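You operate a simulated robot arm through the tools that you are given. There is no shell and no other tool.

You run a simulated robot arm. Do the job below in one go: nothing can be reset, and whatever is moved stays where it is left.

## Task
Switch off the grey base, move the green module to socket 57, fit the blue one in 27, switch on.
Fine: power off while modules move; the other module stays in the rack. Where these are worked on the way, their far stop is far enough and under half their travel is too little: rocker on the grey base.

Only the result counts: the job must be done as asked and must still hold three seconds after the hand-in. Knocking over, shifting, dropping, spilling or breaking anything else fails it.

## Robot
A 7-joint arm with a two-finger parallel gripper, fixed in place. Base frame: the origin is at the foot of the arm, x ahead of it, y to its left, z up; the work surface is at about z = 750. Readings come in mm, degrees, newtons and seconds.
With the tool pointing down near the work surface it reaches from about 400 to 900 mm from the base axis. Its first joint turns from -17.0 to 126.0 degrees. Payload 1.57 kg.
Tool frame: the origin (TCP) lies between the finger pads and is the grasp point; the fingertips stand 30 mm ahead of it; z points along the fingers, y is the line along which they close. The gripper opens to 80 mm. The fingers are 17 mm wide and 12 mm thick; the gripper's body (40 by 82 mm) begins 80 mm behind the TCP.
Orientation is that of the tool frame in the base frame, as [roll, pitch, yaw] about the fixed x, y, z axes, in that order (R = Rz(yaw) Ry(pitch) Rx(roll)). With the fingers straight down and closing along the base's y, the tool's x points along the base's -x, its y along +y and its z along -z.

## Interface
- The arm moves only by the tool drive_tool. Its argument "motion" is a list of rows, each a list of 2 entries, a list of its own where there are three numbers: the shift along the tool's x, y, z in units of 500 mm (1.0 is 500 mm), then the turn, a rotation vector about the tool's x, y, z in units of 45 degrees (1.0 is 45 degrees). In form: [[[tx, ty, tz], [wx, wy, wz]], ...]. A call has 1 to 20 rows; each row is the pose to reach, as a shift and turn from the pose commanded when the call began, along the tool's axes at that moment. "gripper" is the finger opening in mm, from 0 to 80, set as the call begins (left out, the last holds). A call with a number of a shift or a turn outside -1 to 1 is refused whole. Each row takes 0.2 s and may step no farther than 50 mm and 8.6 degrees from the row before; otherwise, or with a gripper value out of range, the whole call is refused. Where a pose cannot be reached the arm comes as near as it can. A force on the tool above 90 N (or 10 N above the force at the start of the call, whichever is more), or a blocked arm, ends the call early, and 0.2 s more pass. The fingers move at their own pace (about 45 mm/s each) and stop on an object; they squeeze with about 34 N. The grip force told is the motor's: it shows also when the fingers shut on nothing. Time passes only in rows, and 0.2 s behind the last, so rows that repeat a pose let the fingers close. The reply holds the time, the measured pose of the TCP, the force on the tool along the base axes, the opening and the grip force, in the units named above and with some noise, with the torque about the TCP (base axes, N m) and any sound that the robot's microphone picked up.
- Cameras (640 x 400 px; columns grow to the right, rows downward): "scene" is fixed at [50.1, -648.8, 1545.7]; the picture's right is [0.51, -0.86, 0.00], its down [-0.52, -0.31, -0.79] and it looks along [0.68, 0.40, -0.61] (base axes); focal length 376 px, centre (320, 200). "wrist" rides on the gripper at [72, -7, -122] in the tool frame; the picture's right is [0.09, 1.00, 0.00], its down [-0.84, 0.08, -0.54] and it looks along [-0.54, 0.05, 0.84] (tool axes); focal length 238 px, centre (320, 200). There is no depth. A picture from a camera that has moved, and an enlarged one, comes with that camera's place and axes in the base frame and with its lens.
- get_image(camera): a new picture of that camera. No time passes.
- raise_lower(by): slides the trunk up (or, below 0, down) by that many mm; the arm rides with it, the base frame stays. It gives what a move gives, with no picture.
- enlarge(camera, box): a new picture of the part [left, top, right, bottom] of that camera's present view, enlarged. No time passes.
- hand_in(): hands the job in; it is judged then, once.

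Places have to be worked out from the pictures, the camera data and where the tool is seen. Open the gripper and draw the arm clear of the work before you hand the job in, unless the task says otherwise.

The tools are called after "Emit:" as a command line: name --argument value ..., lists and objects as JSON in quotes. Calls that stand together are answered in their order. drive_tool: Moves the arm, as the interface text tells. Its arguments: {"type":"object","properties":{"motion":{"type":"array","items":{"type":"array"}},"gripper":{"type":"number"}},"required":["motion"]} The other tools are called the same way: raise_lower (by) slides the trunk up or down; get_image (camera) takes a picture; enlarge (camera, box) takes an enlarged picture of a part of a camera's view; hand_in () hands the job in.

At the start:

```text
time: 0.0
tcp_pos: [709.1, -36.8, 1158.8]
tcp_rot: [-180.0, 0.0, 180.0]
ft_force: [0.8, 0.6, 0.7]
moment: [-0.04, 0.02, -0.01]
gripper_width: 79.8
grip_force: 0.1
trunk travel left (down, up): [-725.0, 65.0]
```

scene: 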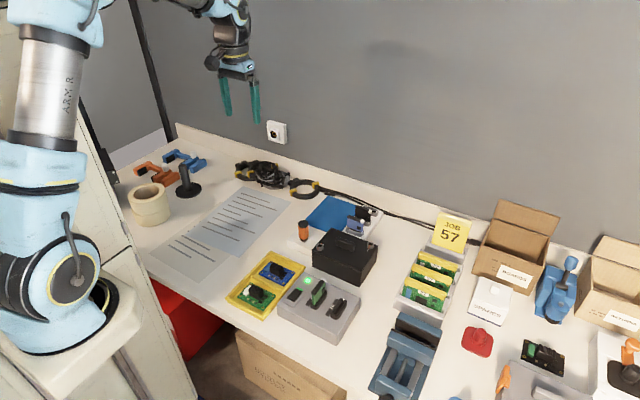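
wrist: 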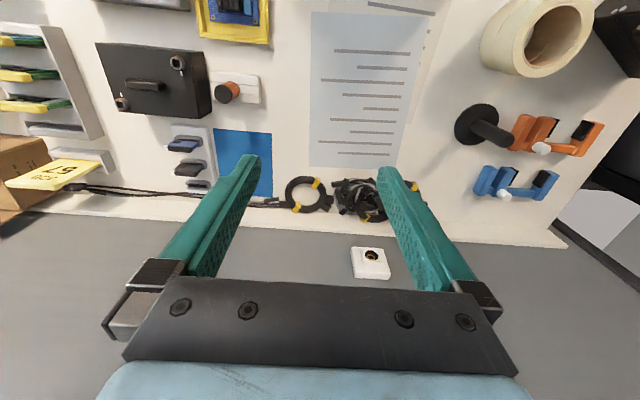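

I start by looking closely at the grey base, the rack and the surrounding objects in the scene view.

Emit:
enlarge --camera "scene" --box '[220, 240, 380, 340]'

Emit:
enlarge --camera "scene" --box '[290, 180, 390, 242]'

Emit:
enlarge --camera "scene" --box '[360, 200, 520, 300]'

Emit:
enlarge --camera "scene" --box '[360, 280, 640, 400]'

```text
4.00 times, centred on (300, 290) of scene
camera zoom: at [50.1, -648.8, 1545.7], right [0.51, -0.86, 0.0], down [-0.52, -0.31, -0.79], along [0.68, 0.4, -0.61], focal length 1502 px, centre (400, -160)
```

zoom: 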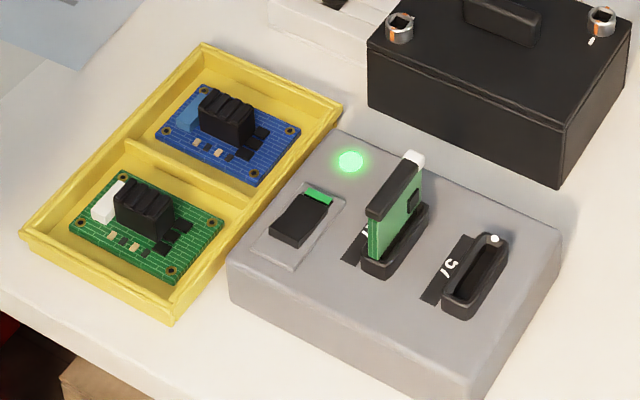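

```text
6.40 times, centred on (340, 211) of scene
camera zoom: at [50.1, -648.8, 1545.7], right [0.51, -0.86, 0.0], down [-0.52, -0.31, -0.79], along [0.68, 0.4, -0.61], focal length 2403 px, centre (192, 130)
```

zoom: 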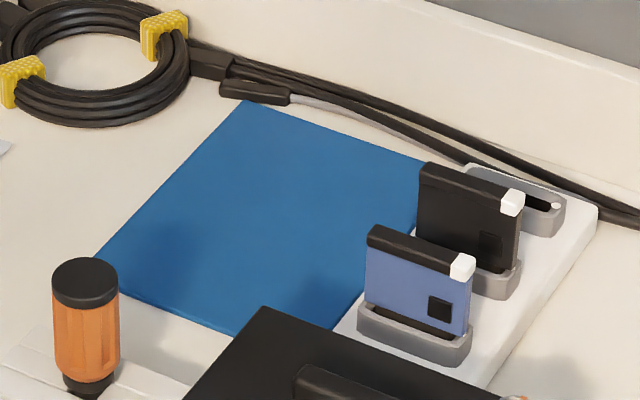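

```text
4.00 times, centred on (440, 250) of scene
camera zoom: at [50.1, -648.8, 1545.7], right [0.51, -0.86, 0.0], down [-0.52, -0.31, -0.79], along [0.68, 0.4, -0.61], focal length 1502 px, centre (-160, 0)
```

zoom: 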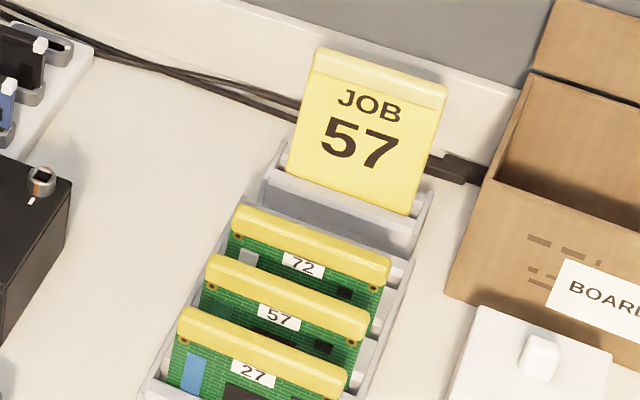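

```text
2.29 times, centred on (500, 340) of scene
camera zoom: at [50.1, -648.8, 1545.7], right [0.51, -0.86, 0.0], down [-0.52, -0.31, -0.79], along [0.68, 0.4, -0.61], focal length 858 px, centre (-91, -120)
```

zoom: 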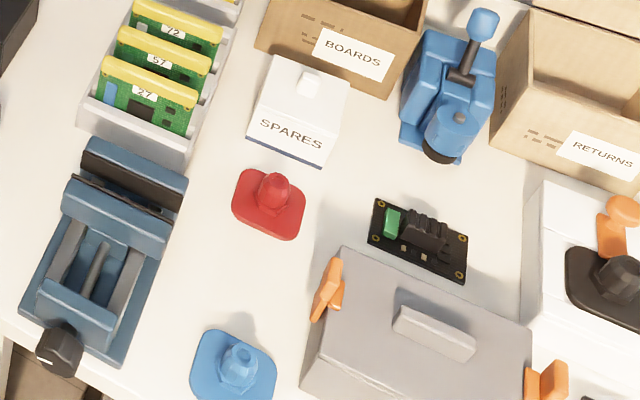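

The grey base seems to be around (520,-370) with a green-lit rocker, the green module sits in one socket and 57 is empty; the blue one stands in the white rack near (825,-320). I move the wrist camera above the base, staying high.

Emit:
drive_tool --motion '[[[0.0418, -0.0664, 0.0318], [0, 0, 0]], [[0.0836, -0.1328, 0.0636], [0, 0, 0]], [[0.1254, -0.1992, 0.0954], [0, 0, 0]], [[0.1672, -0.2656, 0.1272], [0, 0, 0]], [[0.209, -0.332, 0.159], [0, 0, 0]], [[0.2508, -0.3984, 0.1908], [0, 0, 0]], [[0.2926, -0.4648, 0.2226], [0, 0, 0]], [[0.3344, -0.5312, 0.2544], [0, 0, 0]], [[0.3762, -0.5976, 0.2862], [0, 0, 0]], [[0.418, -0.664, 0.318], [0, 0, 0]], [[0.418, -0.664, 0.318], [0, 0, 0]]]'

Emit:
get_image --camera "wrist"

Emit:
get_image --camera "scene"

```text
time: 2.4
tcp_pos: [500.1, -369.6, 1001.7]
tcp_rot: [-180.0, -0.1, 180.0]
ft_force: [0.2, 0.3, 1.1]
moment: [-0.02, 0.0, 0.03]
gripper_width: 80.0
grip_force: 0.2
trunk travel left (down, up): [-725.0, 65.0]
```

```text
taken
camera wrist: at [428.1, -376.7, 1122.6], right [-0.09, 1.0, 0.0], down [0.84, 0.08, 0.54], along [0.54, 0.05, -0.84], focal length 238 px, centre (320, 200)
```

wrist: 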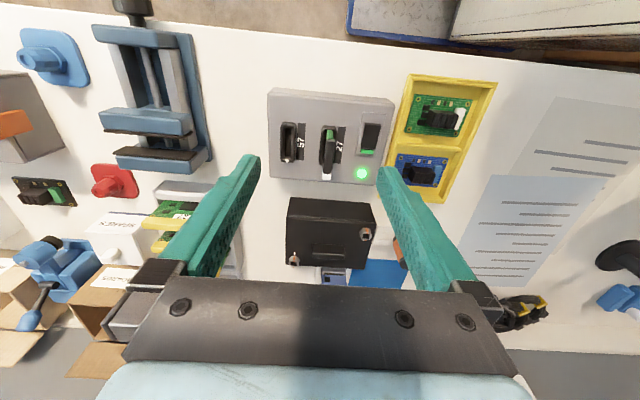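

```text
taken
```

scene: 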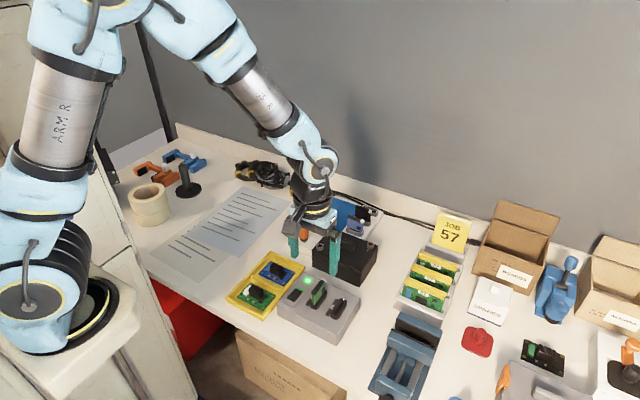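

The view over the base is good: sockets labelled 57 and 27, with the green module in 27. I enlarge for detail.

Emit:
enlarge --camera "wrist" --box '[256, 80, 416, 180]'

Emit:
enlarge --camera "wrist" --box '[270, 190, 430, 290]'

Emit:
enlarge --camera "scene" --box '[270, 260, 366, 320]'

```text
4.00 times, centred on (336, 130) of wrist
camera zoom: at [428.1, -376.7, 1122.6], right [-0.09, 1.0, 0.0], down [0.84, 0.08, 0.54], along [0.54, 0.05, -0.84], focal length 953 px, centre (256, 480)
```

zoom: 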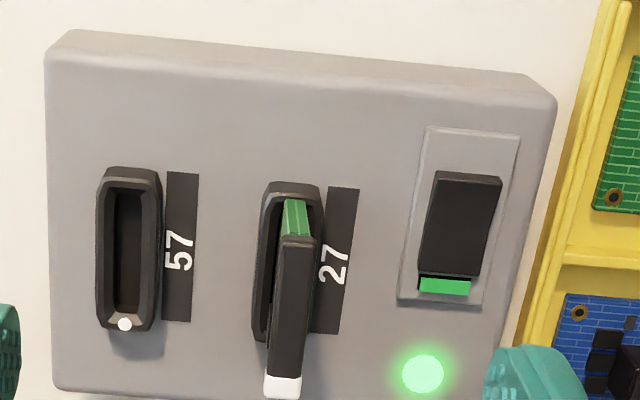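

```text
4.00 times, centred on (350, 240) of wrist
camera zoom: at [428.1, -376.7, 1122.6], right [-0.09, 1.0, 0.0], down [0.84, 0.08, 0.54], along [0.54, 0.05, -0.84], focal length 953 px, centre (200, 40)
```

zoom: 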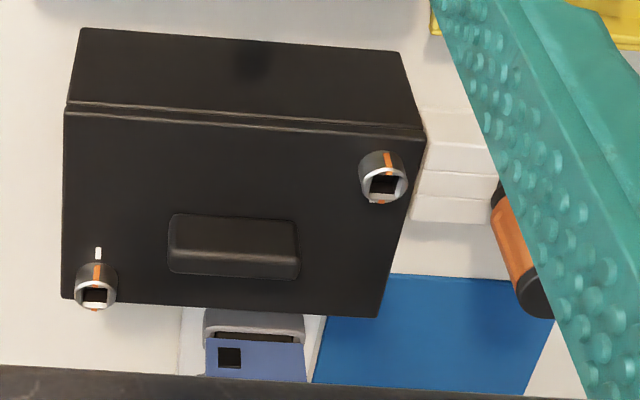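

```text
6.67 times, centred on (318, 290) of scene
camera zoom: at [50.1, -648.8, 1545.7], right [0.51, -0.86, 0.0], down [-0.52, -0.31, -0.79], along [0.68, 0.4, -0.61], focal length 2503 px, centre (333, -400)
```

zoom: 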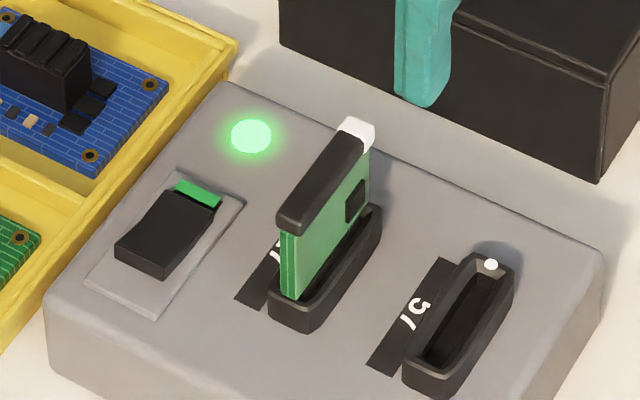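

The base is aligned with the base axes: sockets around y≈-410 (57) and y≈-356 (27), rocker about (525,-298), and the rocker's near end looks raised. I move down closer with the camera to confirm.

Emit:
drive_tool --motion '[[[-0.02, 0.05, 0.06], [0, 0, 0]], [[-0.04, 0.1, 0.12], [0, 0, 0]], [[-0.05, 0.13, 0.16], [0, 0, 0]], [[-0.06, 0.158, 0.2], [0, 0, 0]], [[-0.06, 0.158, 0.2], [0, 0, 0]]]'

Emit:
get_image --camera "wrist"

Emit:
enlarge --camera "wrist" --box '[200, 50, 360, 150]'

Emit:
enlarge --camera "wrist" --box '[280, 80, 360, 130]'

```text
time: 3.6
tcp_pos: [530.8, -289.4, 897.0]
tcp_rot: [180.0, 0.1, 179.9]
ft_force: [-0.2, -0.1, -0.4]
moment: [-0.03, 0.05, 0.0]
gripper_width: 80.0
grip_force: 0.1
trunk travel left (down, up): [-725.0, 65.0]
```

```text
taken
camera wrist: at [458.2, -296.8, 1018.4], right [-0.09, 1.0, 0.0], down [0.84, 0.08, 0.54], along [0.54, 0.05, -0.84], focal length 238 px, centre (320, 200)
```

wrist: 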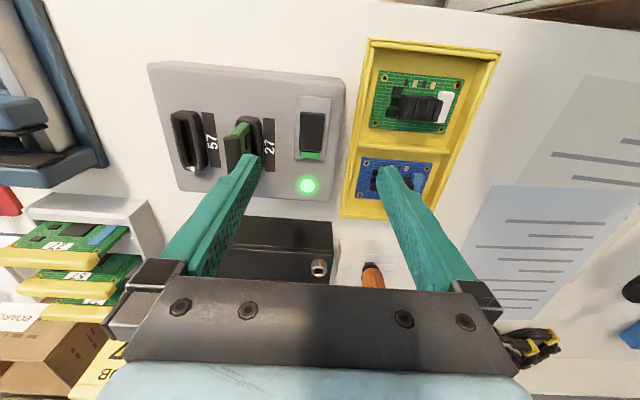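

```text
4.00 times, centred on (280, 100) of wrist
camera zoom: at [458.2, -296.8, 1018.4], right [-0.09, 1.0, 0.0], down [0.84, 0.08, 0.54], along [0.54, 0.05, -0.84], focal length 953 px, centre (480, 600)
```

zoom: 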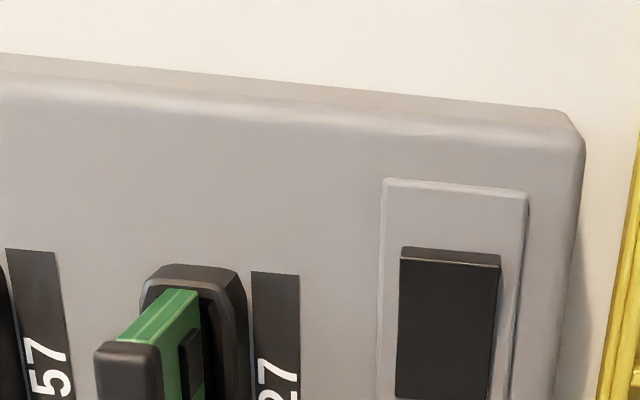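

```text
8.00 times, centred on (320, 105) of wrist
camera zoom: at [458.2, -296.8, 1018.4], right [-0.09, 1.0, 0.0], down [0.84, 0.08, 0.54], along [0.54, 0.05, -0.84], focal length 1907 px, centre (320, 960)
```

zoom: 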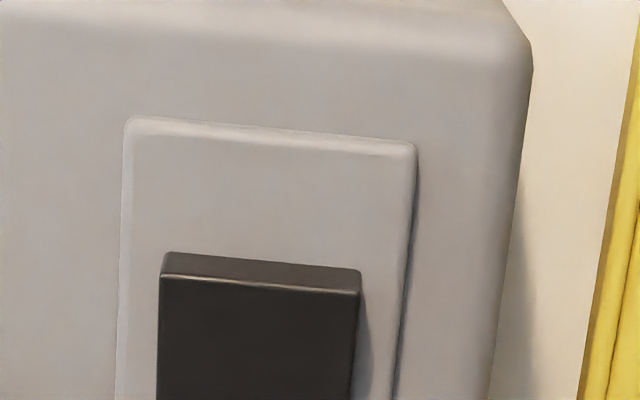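

The near end clearly stands proud. I look at the whole rocker once more, including the green end.

Emit:
enlarge --camera "wrist" --box '[270, 90, 350, 170]'

Emit:
enlarge --camera "wrist" --box '[150, 60, 350, 200]'

```text
5.00 times, centred on (310, 130) of wrist
camera zoom: at [458.2, -296.8, 1018.4], right [-0.09, 1.0, 0.0], down [0.84, 0.08, 0.54], along [0.54, 0.05, -0.84], focal length 1192 px, centre (370, 550)
```

zoom: 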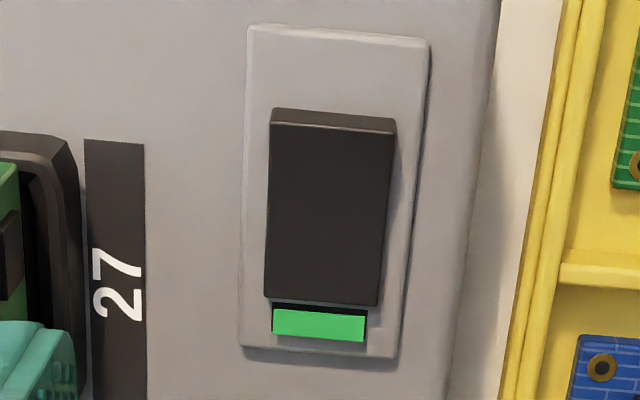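

```text
2.86 times, centred on (250, 130) of wrist
camera zoom: at [458.2, -296.8, 1018.4], right [-0.09, 1.0, 0.0], down [0.84, 0.08, 0.54], along [0.54, 0.05, -0.84], focal length 681 px, centre (520, 400)
```

zoom: 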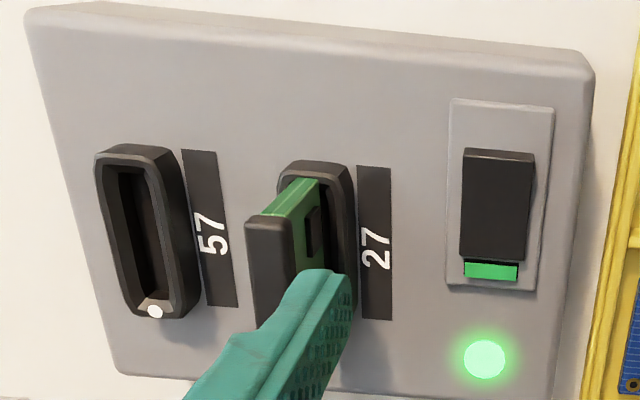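

The rocker's near (-x) end at about x=508 is raised and the far end with the green window is down, so off means pressing the near end. I close the gripper and tilt the tool so that one fingertip corner will press near (512,-295), first hovering over it.

Emit:
drive_tool --motion '[[[0.01, -0.005, 0.01], [0.067, -0.111, 0]], [[0.02, -0.01, 0.02], [0.134, -0.222, 0]], [[0.03, -0.015, 0.03], [0.2, -0.333, 0]], [[0.0414, -0.021, 0.04], [0.267, -0.444, 0]], [[0.0414, -0.021, 0.04], [0.267, -0.444, 0]], [[0.0414, -0.021, 0.06], [0.267, -0.444, 0]], [[0.0414, -0.021, 0.0696], [0.267, -0.444, 0]], [[0.0414, -0.021, 0.0696], [0.267, -0.444, 0]]]' --gripper 0

Emit:
get_image --camera "wrist"

Emit:
enlarge --camera "scene" --box '[260, 230, 380, 330]'

```text
time: 5.4
tcp_pos: [509.5, -299.6, 863.4]
tcp_rot: [-167.5, 19.9, -177.8]
ft_force: [-0.7, -0.3, -0.3]
moment: [-0.02, 0.0, 0.03]
gripper_width: 0.0
grip_force: 21.6
trunk travel left (down, up): [-725.0, 65.0]
```

```text
taken
camera wrist: at [400.0, -283.8, 952.8], right [-0.05, 0.97, -0.23], down [0.61, 0.22, 0.77], along [0.79, -0.1, -0.6], focal length 238 px, centre (320, 200)
```

wrist: 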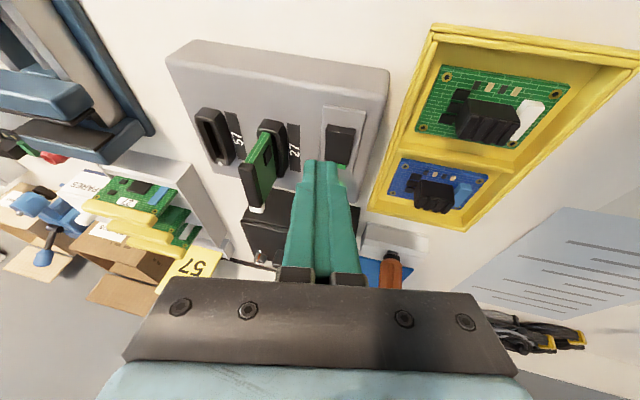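

```text
4.00 times, centred on (320, 280) of scene
camera zoom: at [50.1, -648.8, 1545.7], right [0.51, -0.86, 0.0], down [-0.52, -0.31, -0.79], along [0.68, 0.4, -0.61], focal length 1502 px, centre (320, -120)
```

zoom: 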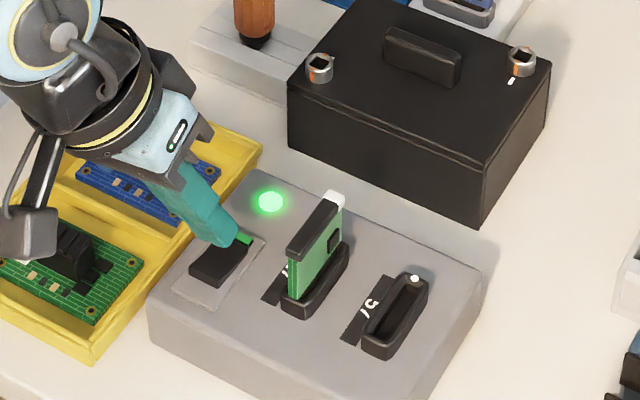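

The tip hovers about 25 mm above the near half of the rocker and projects where I want it. I lower straight down in steps to the near end.

Emit:
drive_tool --motion '[[[0.00543, 0.00326, 0.0147], [0, 0, 0]], [[0.01086, 0.00651, 0.02939], [0, 0, 0]], [[0.01494, 0.00895, 0.04041], [0, 0, 0]], [[0.0163, 0.00977, 0.04409], [0, 0, 0]], [[0.01765, 0.01058, 0.04776], [0, 0, 0]], [[0.01901, 0.0114, 0.05144], [0, 0, 0]], [[0.02037, 0.01221, 0.05511], [0, 0, 0]], [[0.02037, 0.01221, 0.05511], [0, 0, 0]]]'

Emit:
enlarge --camera "scene" --box '[270, 250, 370, 320]'

Emit:
enlarge --camera "wrist" --box '[270, 80, 430, 200]'

```text
time: 7.2
tcp_pos: [508.4, -300.0, 835.7]
tcp_rot: [-167.5, 19.9, -177.8]
ft_force: [-1.9, 0.9, 9.7]
moment: [0.09, -0.02, 0.01]
gripper_width: 0.3
grip_force: 21.2
trunk travel left (down, up): [-725.0, 65.0]
heard: click
```

```text
5.71 times, centred on (320, 285) of scene
camera zoom: at [50.1, -648.8, 1545.7], right [0.51, -0.86, 0.0], down [-0.52, -0.31, -0.79], along [0.68, 0.4, -0.61], focal length 2146 px, centre (320, -286)
```

zoom: 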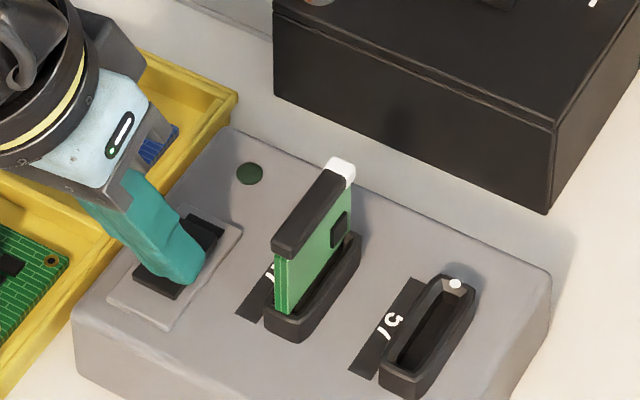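

```text
3.33 times, centred on (350, 140) of wrist
camera zoom: at [399.4, -284.0, 924.0], right [-0.05, 0.97, -0.24], down [0.61, 0.22, 0.77], along [0.79, -0.1, -0.6], focal length 794 px, centre (220, 400)
```

zoom: 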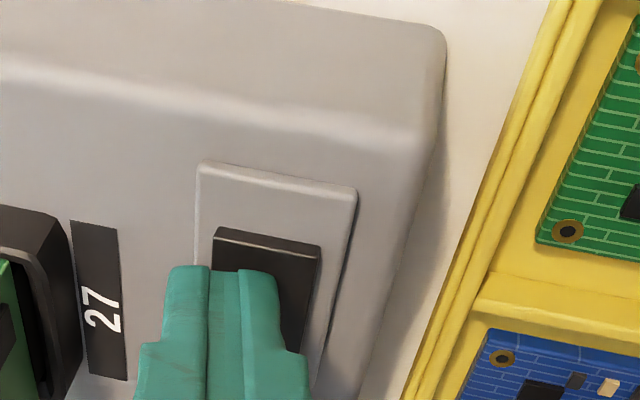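

A click was heard and the light went out. I press two more millimetres to make sure the rocker is at its stop, watching the force.

Emit:
drive_tool --motion '[[[0.00068, 0.00041, 0.00184], [0, 0, 0]], [[0.00136, 0.00081, 0.00367], [0, 0, 0]], [[0.00136, 0.00081, 0.00367], [0, 0, 0]]]'

Emit:
enlarge --camera "wrist" --box '[270, 80, 430, 200]'

```text
time: 8.0
tcp_pos: [508.1, -298.6, 835.3]
tcp_rot: [-167.4, 20.2, -177.9]
ft_force: [-5.7, -1.2, 58.3]
moment: [0.14, -0.03, 0.04]
gripper_width: 0.0
grip_force: 21.3
trunk travel left (down, up): [-725.0, 65.0]
```

```text
3.33 times, centred on (350, 140) of wrist
camera zoom: at [398.8, -283.6, 922.8], right [-0.05, 0.97, -0.24], down [0.6, 0.22, 0.77], along [0.8, -0.11, -0.59], focal length 794 px, centre (220, 400)
```

zoom: 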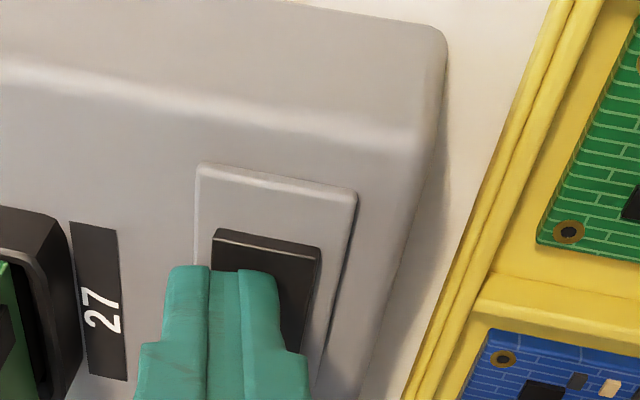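

The force rose to 58 N with no further travel, so it's at the stop. I retreat upward, straighten the tool and open partly.

Emit:
drive_tool --motion '[[[-0.0136, -0.0081, -0.0367], [0, 0, 0]], [[-0.0407, -0.0244, -0.1102], [0, 0, 0]], [[-0.0543, -0.0326, -0.147], [-0.067, 0.111, 0]], [[-0.0543, -0.0326, -0.147], [-0.134, 0.222, 0]], [[-0.0543, -0.0326, -0.147], [-0.2, 0.333, 0]], [[-0.0543, -0.0326, -0.147], [-0.267, 0.444, 0]], [[-0.0543, -0.0326, -0.147], [-0.267, 0.444, 0]]]' --gripper 40

Emit:
get_image --camera "wrist"

Emit:
enlarge --camera "scene" --box '[270, 250, 370, 320]'

```text
time: 9.6
tcp_pos: [509.6, -299.8, 912.0]
tcp_rot: [180.0, -0.1, -180.0]
ft_force: [0.3, 0.2, 0.4]
moment: [0.0, 0.0, 0.01]
gripper_width: 40.1
grip_force: 0.0
trunk travel left (down, up): [-725.0, 65.0]
```

```text
taken
camera wrist: at [437.3, -306.5, 1033.3], right [-0.09, 1.0, 0.0], down [0.84, 0.08, 0.54], along [0.54, 0.05, -0.84], focal length 238 px, centre (320, 200)
```

wrist: 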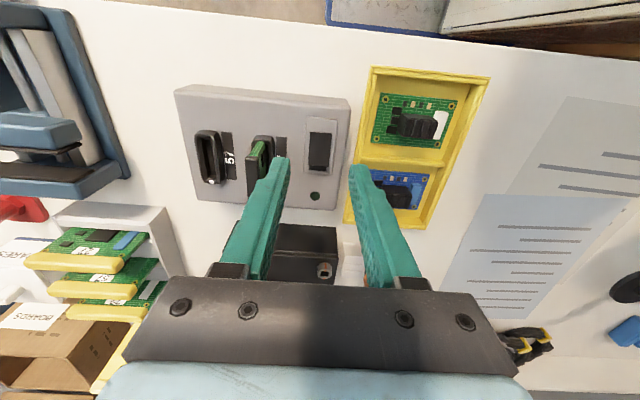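

```text
5.71 times, centred on (320, 285) of scene
camera zoom: at [50.1, -648.8, 1545.7], right [0.51, -0.86, 0.0], down [-0.52, -0.31, -0.79], along [0.68, 0.4, -0.61], focal length 2146 px, centre (320, -286)
```

zoom: 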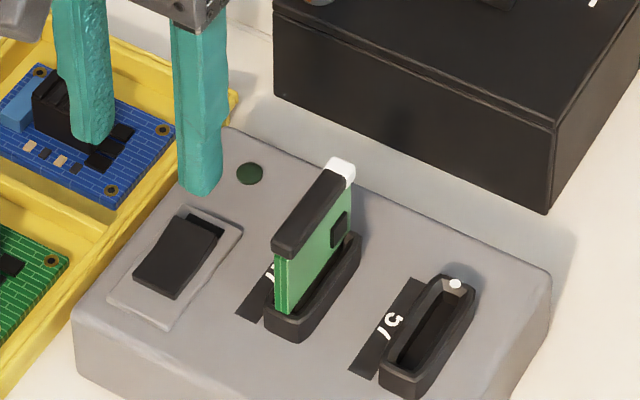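

Power is off (rocker flipped, LED dark). Now I position the open gripper above the green module for a close look.

Emit:
drive_tool --motion '[[[-0.0326, -0.0547, -0.01], [0, 0, 0]], [[-0.0652, -0.1094, -0.02], [0, 0, 0]], [[-0.0652, -0.1094, -0.02], [0, 0, 0]]]' --gripper 50

Emit:
get_image --camera "wrist"

Emit:
enlarge --camera "wrist" --box '[220, 80, 380, 180]'

Emit:
enlarge --camera "scene" --box '[270, 230, 370, 320]'

```text
time: 10.4
tcp_pos: [540.4, -357.3, 922.8]
tcp_rot: [180.0, 0.0, 180.0]
ft_force: [-0.3, 0.3, 0.3]
moment: [0.01, 0.03, 0.0]
gripper_width: 50.1
grip_force: 0.0
trunk travel left (down, up): [-725.0, 65.0]
```

```text
taken
camera wrist: at [468.1, -363.2, 1044.0], right [-0.09, 1.0, 0.0], down [0.84, 0.08, 0.54], along [0.54, 0.05, -0.84], focal length 238 px, centre (320, 200)
```

wrist: 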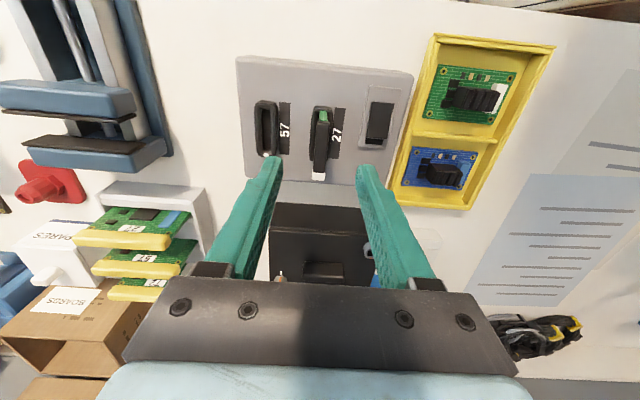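

```text
4.00 times, centred on (300, 130) of wrist
camera zoom: at [468.1, -363.2, 1044.0], right [-0.09, 1.0, 0.0], down [0.84, 0.08, 0.54], along [0.54, 0.05, -0.84], focal length 953 px, centre (400, 480)
```

zoom: 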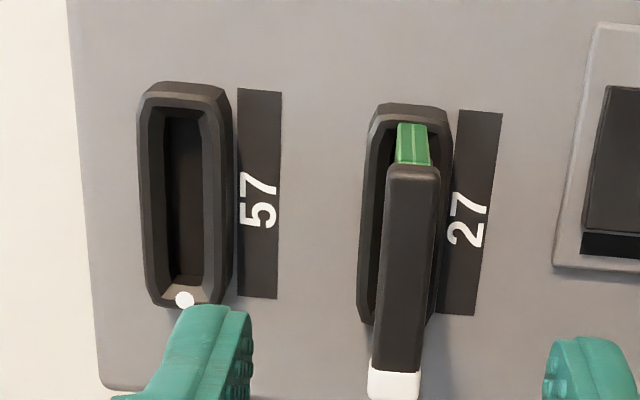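

```text
4.44 times, centred on (320, 275) of scene
camera zoom: at [50.1, -648.8, 1545.7], right [0.51, -0.86, 0.0], down [-0.52, -0.31, -0.79], along [0.68, 0.4, -0.61], focal length 1669 px, centre (320, -133)
```

zoom: 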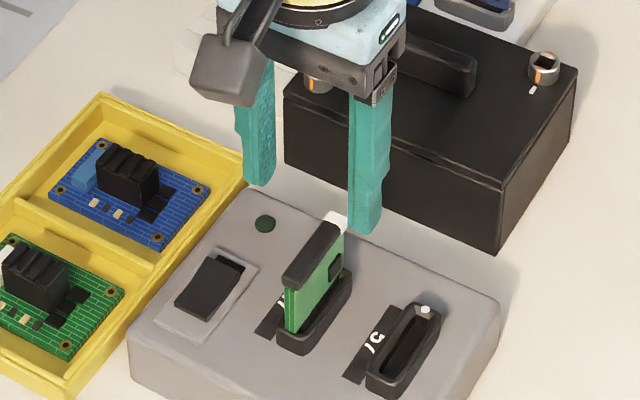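

Cap top is at z≈850, socket lip ≈810, module centre about (547,-354.4), and socket 57 is 55 mm toward -y. I lower the open fingers around the module's cap to TCP z≈845.

Emit:
drive_tool --motion '[[[-0.005, 0.0012, 0.06], [0, 0, 0]], [[-0.01, 0.0012, 0.12], [0, 0, 0]], [[-0.01, 0.0012, 0.15], [0, 0, 0]], [[-0.01, 0.0012, 0.156], [0, 0, 0]], [[-0.01, 0.0012, 0.156], [0, 0, 0]]]'

Emit:
get_image --camera "wrist"

Emit:
enlarge --camera "wrist" --box '[240, 80, 400, 200]'

Emit:
enlarge --camera "scene" --box '[280, 230, 370, 310]'

```text
time: 11.6
tcp_pos: [546.5, -355.4, 846.1]
tcp_rot: [-180.0, -0.1, 180.0]
ft_force: [0.5, -0.1, -0.6]
moment: [-0.01, -0.01, -0.02]
gripper_width: 50.1
grip_force: 0.1
trunk travel left (down, up): [-725.0, 65.0]
```

```text
taken
camera wrist: at [474.3, -362.3, 967.5], right [-0.09, 1.0, 0.0], down [0.84, 0.08, 0.54], along [0.54, 0.05, -0.84], focal length 238 px, centre (320, 200)
```

wrist: 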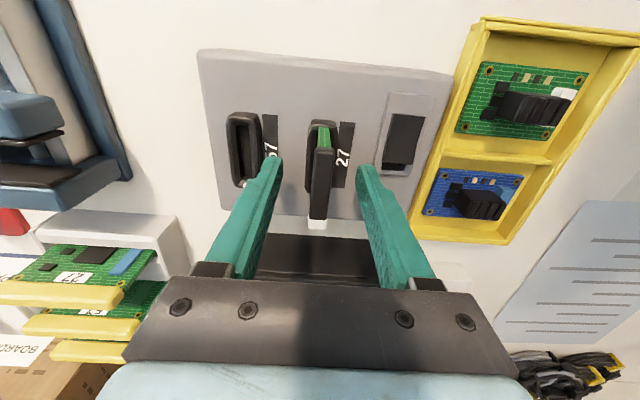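

```text
3.33 times, centred on (320, 140) of wrist
camera zoom: at [474.3, -362.3, 967.5], right [-0.09, 1.0, 0.0], down [0.84, 0.08, 0.54], along [0.54, 0.05, -0.84], focal length 794 px, centre (320, 400)
```

zoom: 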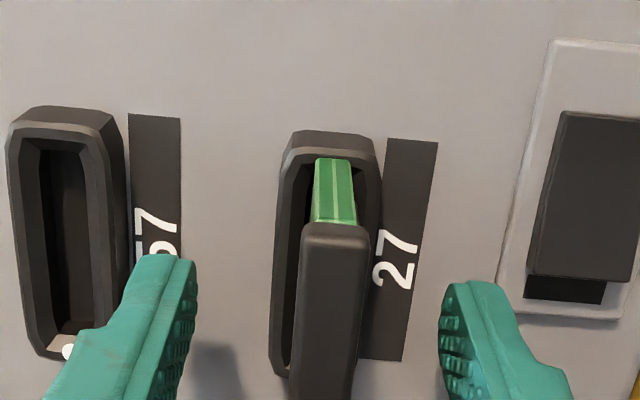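

```text
5.00 times, centred on (325, 270) of scene
camera zoom: at [50.1, -648.8, 1545.7], right [0.51, -0.86, 0.0], down [-0.52, -0.31, -0.79], along [0.68, 0.4, -0.61], focal length 1877 px, centre (295, -150)
```

zoom: 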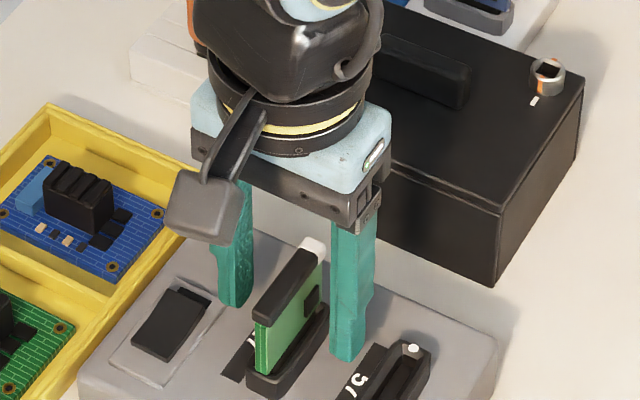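

The fingers straddle the cap, centred within about 1 mm. I nudge 0.8 mm toward -y and close on the module.

Emit:
drive_tool --motion '[[[0.002, -0.0016, 0], [0, 0, 0]], [[0.002, -0.0016, 0], [0, 0, 0]]]'

Emit:
drive_tool --motion '[[[0, 0, 0], [0, 0, 0]], [[0, 0, 0], [0, 0, 0]], [[0, 0, 0], [0, 0, 0]], [[0, 0, 0], [0, 0, 0]], [[0, 0, 0], [0, 0, 0]]]' --gripper 0

Emit:
enlarge --camera "scene" --box '[280, 230, 370, 310]'

Emit:
enlarge --camera "wrist" --box '[240, 80, 400, 240]'

```text
time: 12.2
tcp_pos: [543.9, -355.0, 845.1]
tcp_rot: [-180.0, 0.1, 179.9]
ft_force: [0.0, -0.2, 0.5]
moment: [0.01, 0.03, 0.03]
gripper_width: 49.9
grip_force: 0.0
trunk travel left (down, up): [-725.0, 65.0]
```

```text
time: 13.4
tcp_pos: [544.9, -354.8, 845.6]
tcp_rot: [-180.0, 0.1, 180.0]
ft_force: [-0.2, -1.6, -0.6]
moment: [0.01, 0.01, 0.03]
gripper_width: 10.0
grip_force: 28.2
trunk travel left (down, up): [-725.0, 65.0]
```

```text
5.00 times, centred on (325, 270) of scene
camera zoom: at [50.1, -648.8, 1545.7], right [0.51, -0.86, 0.0], down [-0.52, -0.31, -0.79], along [0.68, 0.4, -0.61], focal length 1877 px, centre (295, -150)
```

zoom: 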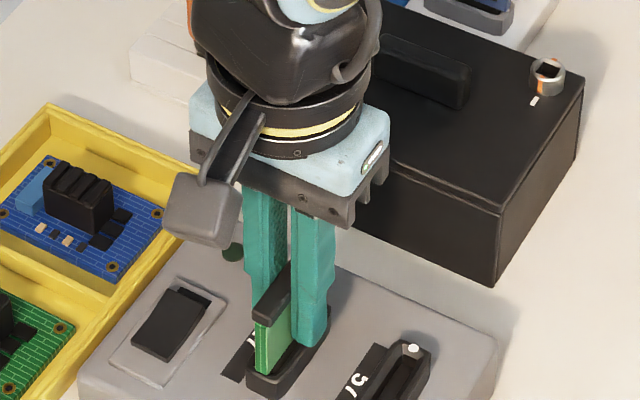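

```text
2.50 times, centred on (320, 160) of wrist
camera zoom: at [473.2, -362.1, 966.9], right [-0.09, 1.0, 0.0], down [0.84, 0.08, 0.54], along [0.54, 0.05, -0.84], focal length 596 px, centre (320, 300)
```

zoom: 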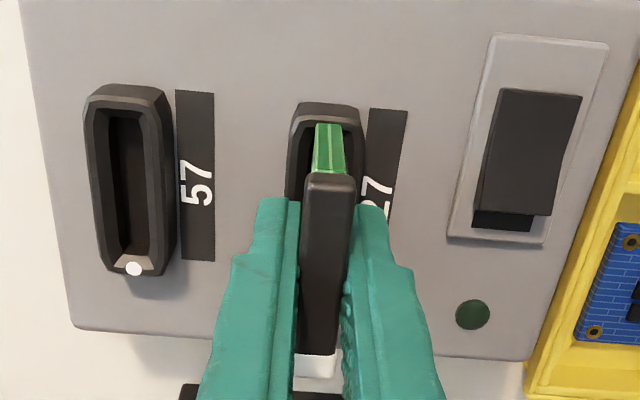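

The grip holds at 10 mm with hardly any side load, so the command pose (546,-355.2,845) is the seated pose in socket 27. I pull the module straight up.

Emit:
drive_tool --motion '[[[0, 0, -0.008], [0, 0, 0]], [[0, 0, -0.016], [0, 0, 0]], [[0, 0, -0.024], [0, 0, 0]], [[0, 0, -0.032], [0, 0, 0]], [[0, 0, -0.04], [0, 0, 0]], [[0, 0, -0.06], [0, 0, 0]], [[0, 0, -0.08], [0, 0, 0]], [[0, 0, -0.1], [0, 0, 0]], [[0, 0, -0.1], [0, 0, 0]]]'

Emit:
get_image --camera "wrist"

Emit:
enlarge --camera "scene" --box '[270, 220, 370, 320]'

```text
time: 15.4
tcp_pos: [545.8, -354.8, 896.7]
tcp_rot: [-180.0, 0.0, -180.0]
ft_force: [-0.2, 0.0, -0.3]
moment: [-0.03, 0.01, 0.01]
gripper_width: 10.0
grip_force: 28.7
trunk travel left (down, up): [-725.0, 65.0]
```

```text
taken
camera wrist: at [473.1, -361.6, 1017.8], right [-0.09, 1.0, 0.0], down [0.84, 0.08, 0.54], along [0.54, 0.05, -0.84], focal length 238 px, centre (320, 200)
```

wrist: 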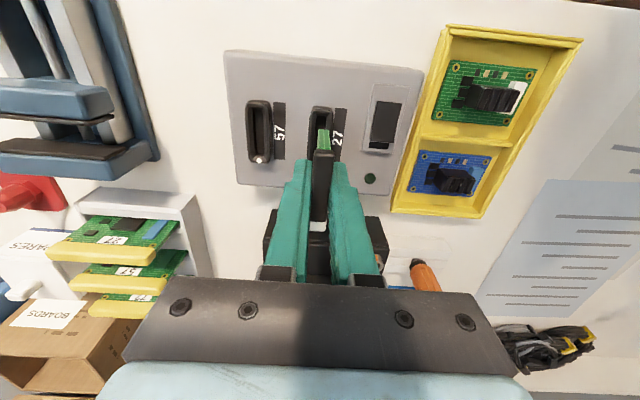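

```text
4.00 times, centred on (320, 270) of scene
camera zoom: at [50.1, -648.8, 1545.7], right [0.51, -0.86, 0.0], down [-0.52, -0.31, -0.79], along [0.68, 0.4, -0.61], focal length 1502 px, centre (320, -80)
```

zoom: 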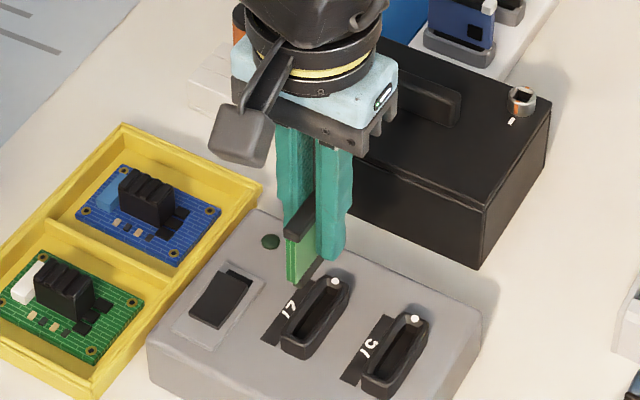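

The module is out, and both white key dots are now visible. I measure the exact spacing of the sockets before moving.

Emit:
enlarge --camera "wrist" --box '[230, 80, 370, 180]'

Emit:
enlarge --camera "scene" --box '[320, 270, 390, 320]'

```text
4.00 times, centred on (300, 130) of wrist
camera zoom: at [473.1, -361.6, 1017.8], right [-0.09, 1.0, 0.0], down [0.84, 0.08, 0.54], along [0.54, 0.05, -0.84], focal length 953 px, centre (400, 480)
```

zoom: 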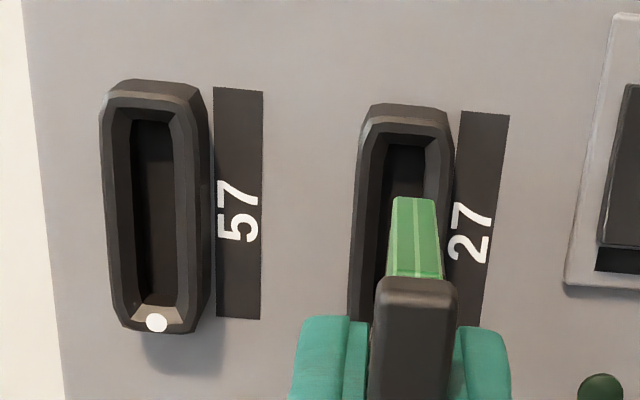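

```text
8.00 times, centred on (355, 295) of scene
camera zoom: at [50.1, -648.8, 1545.7], right [0.51, -0.86, 0.0], down [-0.52, -0.31, -0.79], along [0.68, 0.4, -0.61], focal length 3004 px, centre (40, -560)
```

zoom: 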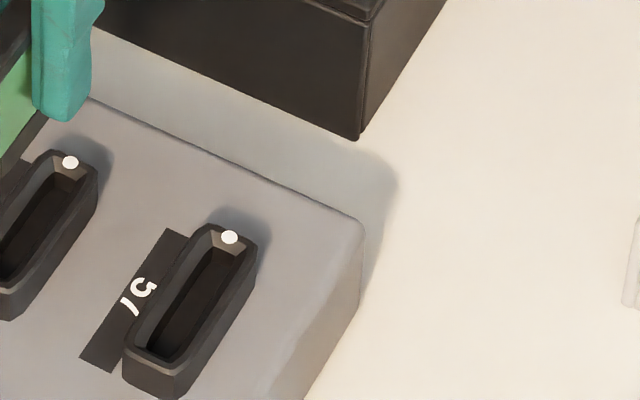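

The sockets are 55 mm apart in y with equal x. I carry the module 55 mm toward -y and hover above socket 57.

Emit:
drive_tool --motion '[[[0, -0.04, 0], [0, 0, 0]], [[0, -0.08, 0], [0, 0, 0]], [[0, -0.11, 0], [0, 0, 0]], [[0, -0.11, 0], [0, 0, 0]], [[0, -0.11, 0.02], [0, 0, 0]], [[0, -0.11, 0.03], [0, 0, 0]], [[0, -0.11, 0.03], [0, 0, 0]]]'

Emit:
enlarge --camera "wrist" --box '[250, 70, 410, 190]'

Emit:
enlarge --camera "scene" --box '[280, 240, 380, 320]'

```text
time: 17.0
tcp_pos: [544.5, -409.0, 879.0]
tcp_rot: [180.0, 0.0, 179.9]
ft_force: [1.4, -0.1, -0.8]
moment: [0.0, 0.02, 0.0]
gripper_width: 10.1
grip_force: 28.2
trunk travel left (down, up): [-725.0, 65.0]
```

```text
3.33 times, centred on (330, 130) of wrist
camera zoom: at [472.7, -416.0, 1001.0], right [-0.09, 1.0, 0.0], down [0.84, 0.08, 0.54], along [0.54, 0.05, -0.84], focal length 794 px, centre (287, 433)
```

zoom: 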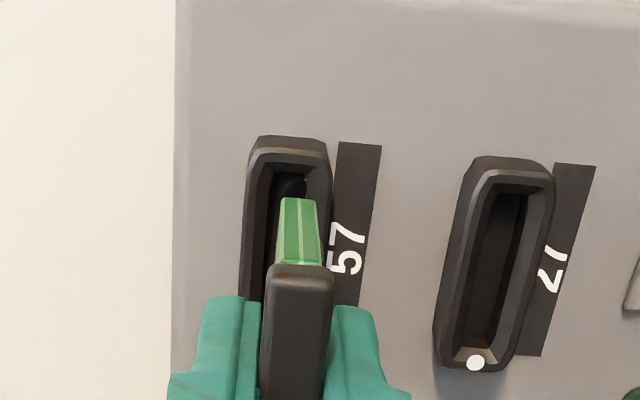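

```text
5.00 times, centred on (330, 280) of scene
camera zoom: at [50.1, -648.8, 1545.7], right [0.51, -0.86, 0.0], down [-0.52, -0.31, -0.79], along [0.68, 0.4, -0.61], focal length 1877 px, centre (270, -200)
```

zoom: 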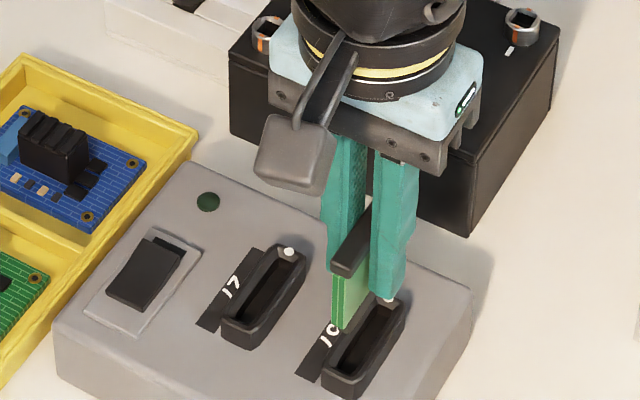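

It's hovering above socket 57, bottom edge over the opening. I lower in small steps, first partway, checking the forces.

Emit:
drive_tool --motion '[[[0, 0, 0.012], [0, 0, 0]], [[0, 0, 0.02], [0, 0, 0]], [[0, 0, 0.026], [0, 0, 0]], [[0, 0, 0.032], [0, 0, 0]], [[0, 0, 0.036], [0, 0, 0]], [[0, 0, 0.04], [0, 0, 0]]]'

Emit:
enlarge --camera "wrist" --box '[250, 70, 410, 190]'

```text
time: 18.4
tcp_pos: [544.1, -410.2, 859.4]
tcp_rot: [-179.9, -0.1, 179.9]
ft_force: [0.4, 0.5, -0.4]
moment: [0.02, 0.01, 0.01]
gripper_width: 10.3
grip_force: 27.8
trunk travel left (down, up): [-725.0, 65.0]
```

```text
3.33 times, centred on (330, 130) of wrist
camera zoom: at [472.4, -417.3, 981.7], right [-0.09, 1.0, 0.0], down [0.84, 0.08, 0.54], along [0.54, 0.05, -0.84], focal length 794 px, centre (287, 433)
```

zoom: 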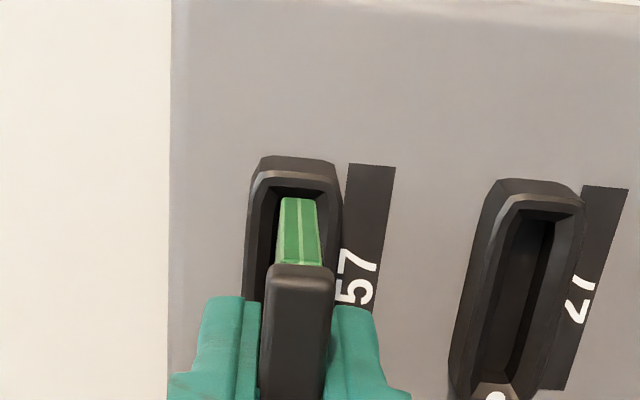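

No contact force with 15 mm remaining. I continue down in small steps to the seated height.

Emit:
drive_tool --motion '[[[0, 0, 0.005], [0, 0, 0]], [[0, 0, 0.01], [0, 0, 0]], [[0, 0, 0.014], [0, 0, 0]], [[0, 0, 0.018], [0, 0, 0]], [[0, 0, 0.022], [0, 0, 0]], [[0, 0, 0.025], [0, 0, 0]], [[0, 0, 0.028], [0, 0, 0]], [[0, 0, 0.03], [0, 0, 0]], [[0, 0, 0.03], [0, 0, 0]]]'

Emit:
enlarge --camera "wrist" --box '[250, 70, 410, 190]'

Emit:
enlarge --camera "scene" --box '[280, 240, 380, 320]'

```text
time: 20.4
tcp_pos: [545.5, -410.6, 846.3]
tcp_rot: [-179.8, 0.1, 179.9]
ft_force: [-0.3, -2.5, 22.5]
moment: [0.02, 0.13, 0.03]
gripper_width: 10.0
grip_force: 28.3
trunk travel left (down, up): [-725.0, 65.0]
```

```text
3.33 times, centred on (330, 130) of wrist
camera zoom: at [473.3, -417.2, 967.7], right [-0.09, 1.0, 0.0], down [0.84, 0.08, 0.54], along [0.54, 0.05, -0.84], focal length 794 px, centre (287, 433)
```

zoom: 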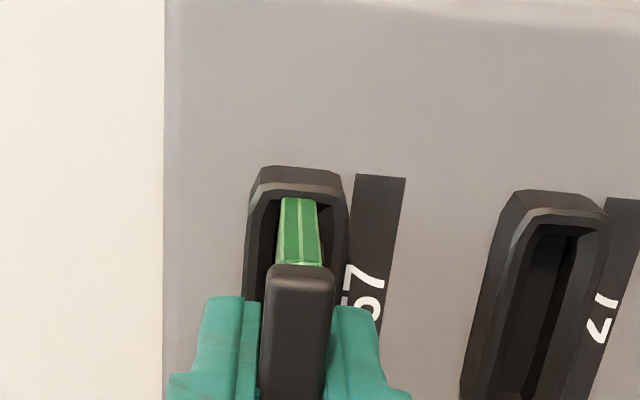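

```text
5.00 times, centred on (330, 280) of scene
camera zoom: at [50.1, -648.8, 1545.7], right [0.51, -0.86, 0.0], down [-0.52, -0.31, -0.79], along [0.68, 0.4, -0.61], focal length 1877 px, centre (270, -200)
```

zoom: 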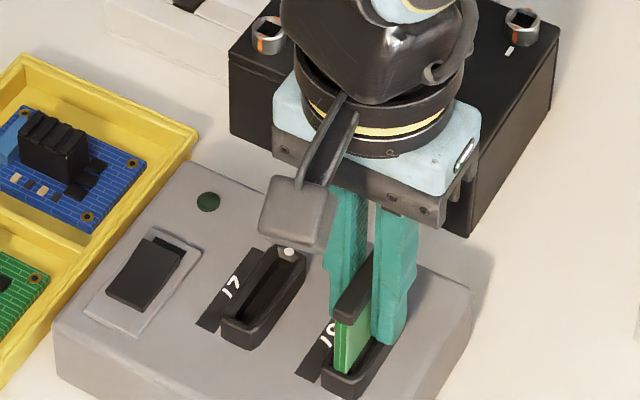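

At the seated height command there is 22 N upward, maybe a final tight fit. I push another 1.2 mm and watch.

Emit:
drive_tool --motion '[[[0, 0, 0.0012], [0, 0, 0]], [[0, 0, 0.0024], [0, 0, 0]], [[0, 0, 0.0024], [0, 0, 0]], [[0, 0, 0.0024], [0, 0, 0]]]'

Emit:
enlarge --camera "wrist" --box '[250, 70, 410, 190]'

```text
time: 21.4
tcp_pos: [545.6, -411.4, 845.2]
tcp_rot: [-179.9, 0.2, 179.9]
ft_force: [7.7, -13.5, 20.7]
moment: [0.05, -0.05, -0.02]
gripper_width: 10.0
grip_force: 28.2
trunk travel left (down, up): [-725.0, 65.0]
```

```text
3.33 times, centred on (330, 130) of wrist
camera zoom: at [473.0, -417.2, 965.9], right [-0.09, 1.0, 0.0], down [0.84, 0.08, 0.54], along [0.54, 0.05, -0.84], focal length 794 px, centre (287, 433)
```

zoom: 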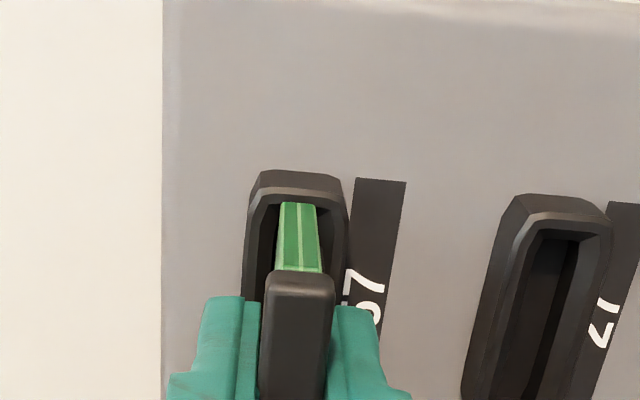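

The side forces (x +8 N, y -13 N) tell that the socket pushes the module toward -y and +x, so I shift the command 0.6 mm to -y and 0.4 mm to +x and re-read.

Emit:
drive_tool --motion '[[[-0.0008, -0.0012, 0], [0, 0, 0]], [[-0.0008, -0.0012, 0], [0, 0, 0]]]'

Emit:
enlarge --camera "scene" --box '[310, 260, 370, 320]'

Emit:
enlarge --camera "wrist" --box '[280, 100, 360, 180]'

```text
time: 22.0
tcp_pos: [545.0, -410.8, 844.1]
tcp_rot: [-180.0, 0.1, 179.9]
ft_force: [6.9, -12.2, 21.4]
moment: [0.04, -0.06, -0.02]
gripper_width: 10.1
grip_force: 28.3
trunk travel left (down, up): [-725.0, 65.0]
```

```text
6.67 times, centred on (340, 290) of scene
camera zoom: at [50.1, -648.8, 1545.7], right [0.51, -0.86, 0.0], down [-0.52, -0.31, -0.79], along [0.68, 0.4, -0.61], focal length 2503 px, centre (187, -400)
```

zoom: 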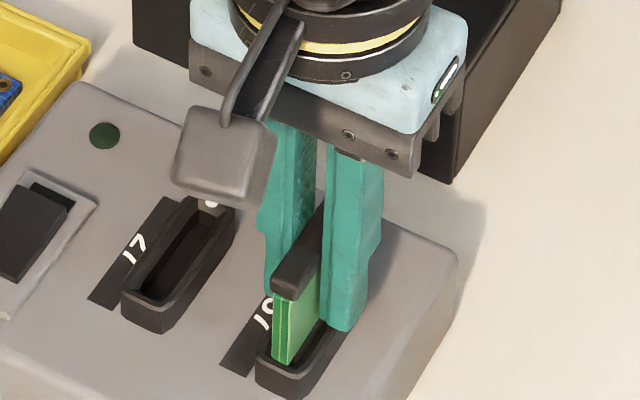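

```text
5.00 times, centred on (320, 140) of wrist
camera zoom: at [473.0, -417.4, 965.5], right [-0.09, 1.0, 0.0], down [0.84, 0.08, 0.54], along [0.54, 0.05, -0.84], focal length 1192 px, centre (320, 500)
```

zoom: 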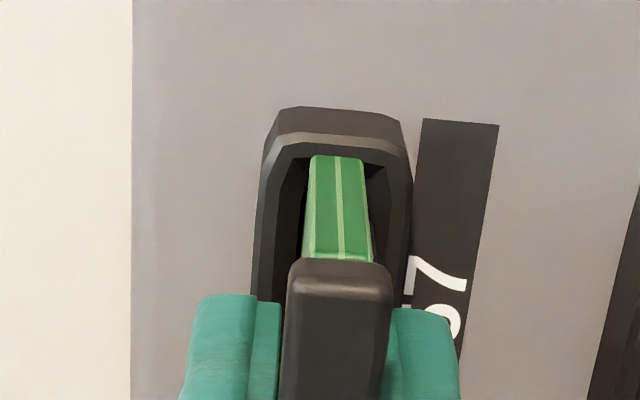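

The forces hardly changed, and the earlier moment suggests that the near end met the socket edge first. I lift the module back out to z≈880 and compare how each socket appears in the wrist camera, to get the exact offset between them.

Emit:
drive_tool --motion '[[[0, 0, -0.01], [0, 0, 0]], [[0, 0, -0.02], [0, 0, 0]], [[0, 0, -0.04], [0, 0, 0]], [[0.0008, 0.0012, -0.0724], [0, 0, 0]], [[0.0008, 0.0012, -0.0724], [0, 0, 0]], [[0.0008, 0.0012, -0.0724], [0, 0, 0]]]'

Emit:
enlarge --camera "wrist" --box '[280, 100, 380, 180]'

Emit:
enlarge --camera "scene" --box '[310, 250, 380, 320]'

```text
time: 23.4
tcp_pos: [545.1, -410.4, 881.1]
tcp_rot: [-179.9, 0.0, 180.0]
ft_force: [-0.6, -0.4, -0.1]
moment: [0.03, -0.01, 0.04]
gripper_width: 10.0
grip_force: 28.2
trunk travel left (down, up): [-725.0, 65.0]
```

```text
5.00 times, centred on (330, 140) of wrist
camera zoom: at [473.2, -417.8, 1002.0], right [-0.09, 1.0, 0.0], down [0.84, 0.08, 0.54], along [0.54, 0.05, -0.84], focal length 1192 px, centre (270, 500)
```

zoom: 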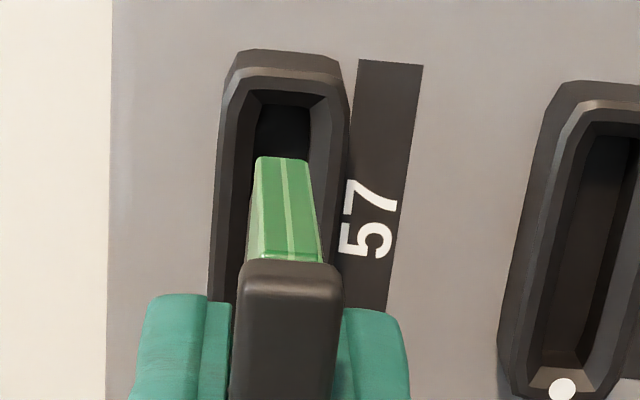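

```text
5.71 times, centred on (345, 285) of scene
camera zoom: at [50.1, -648.8, 1545.7], right [0.51, -0.86, 0.0], down [-0.52, -0.31, -0.79], along [0.68, 0.4, -0.61], focal length 2146 px, centre (177, -286)
```

zoom: 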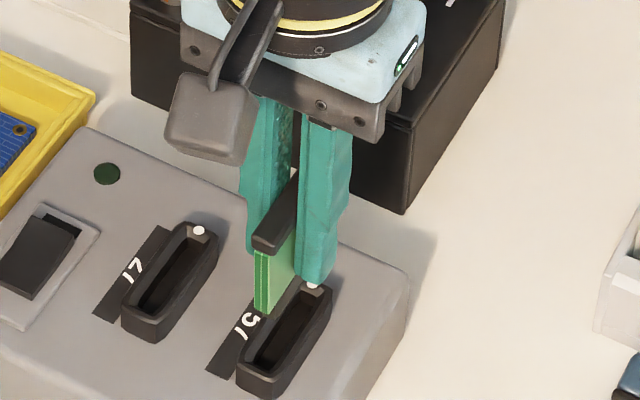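

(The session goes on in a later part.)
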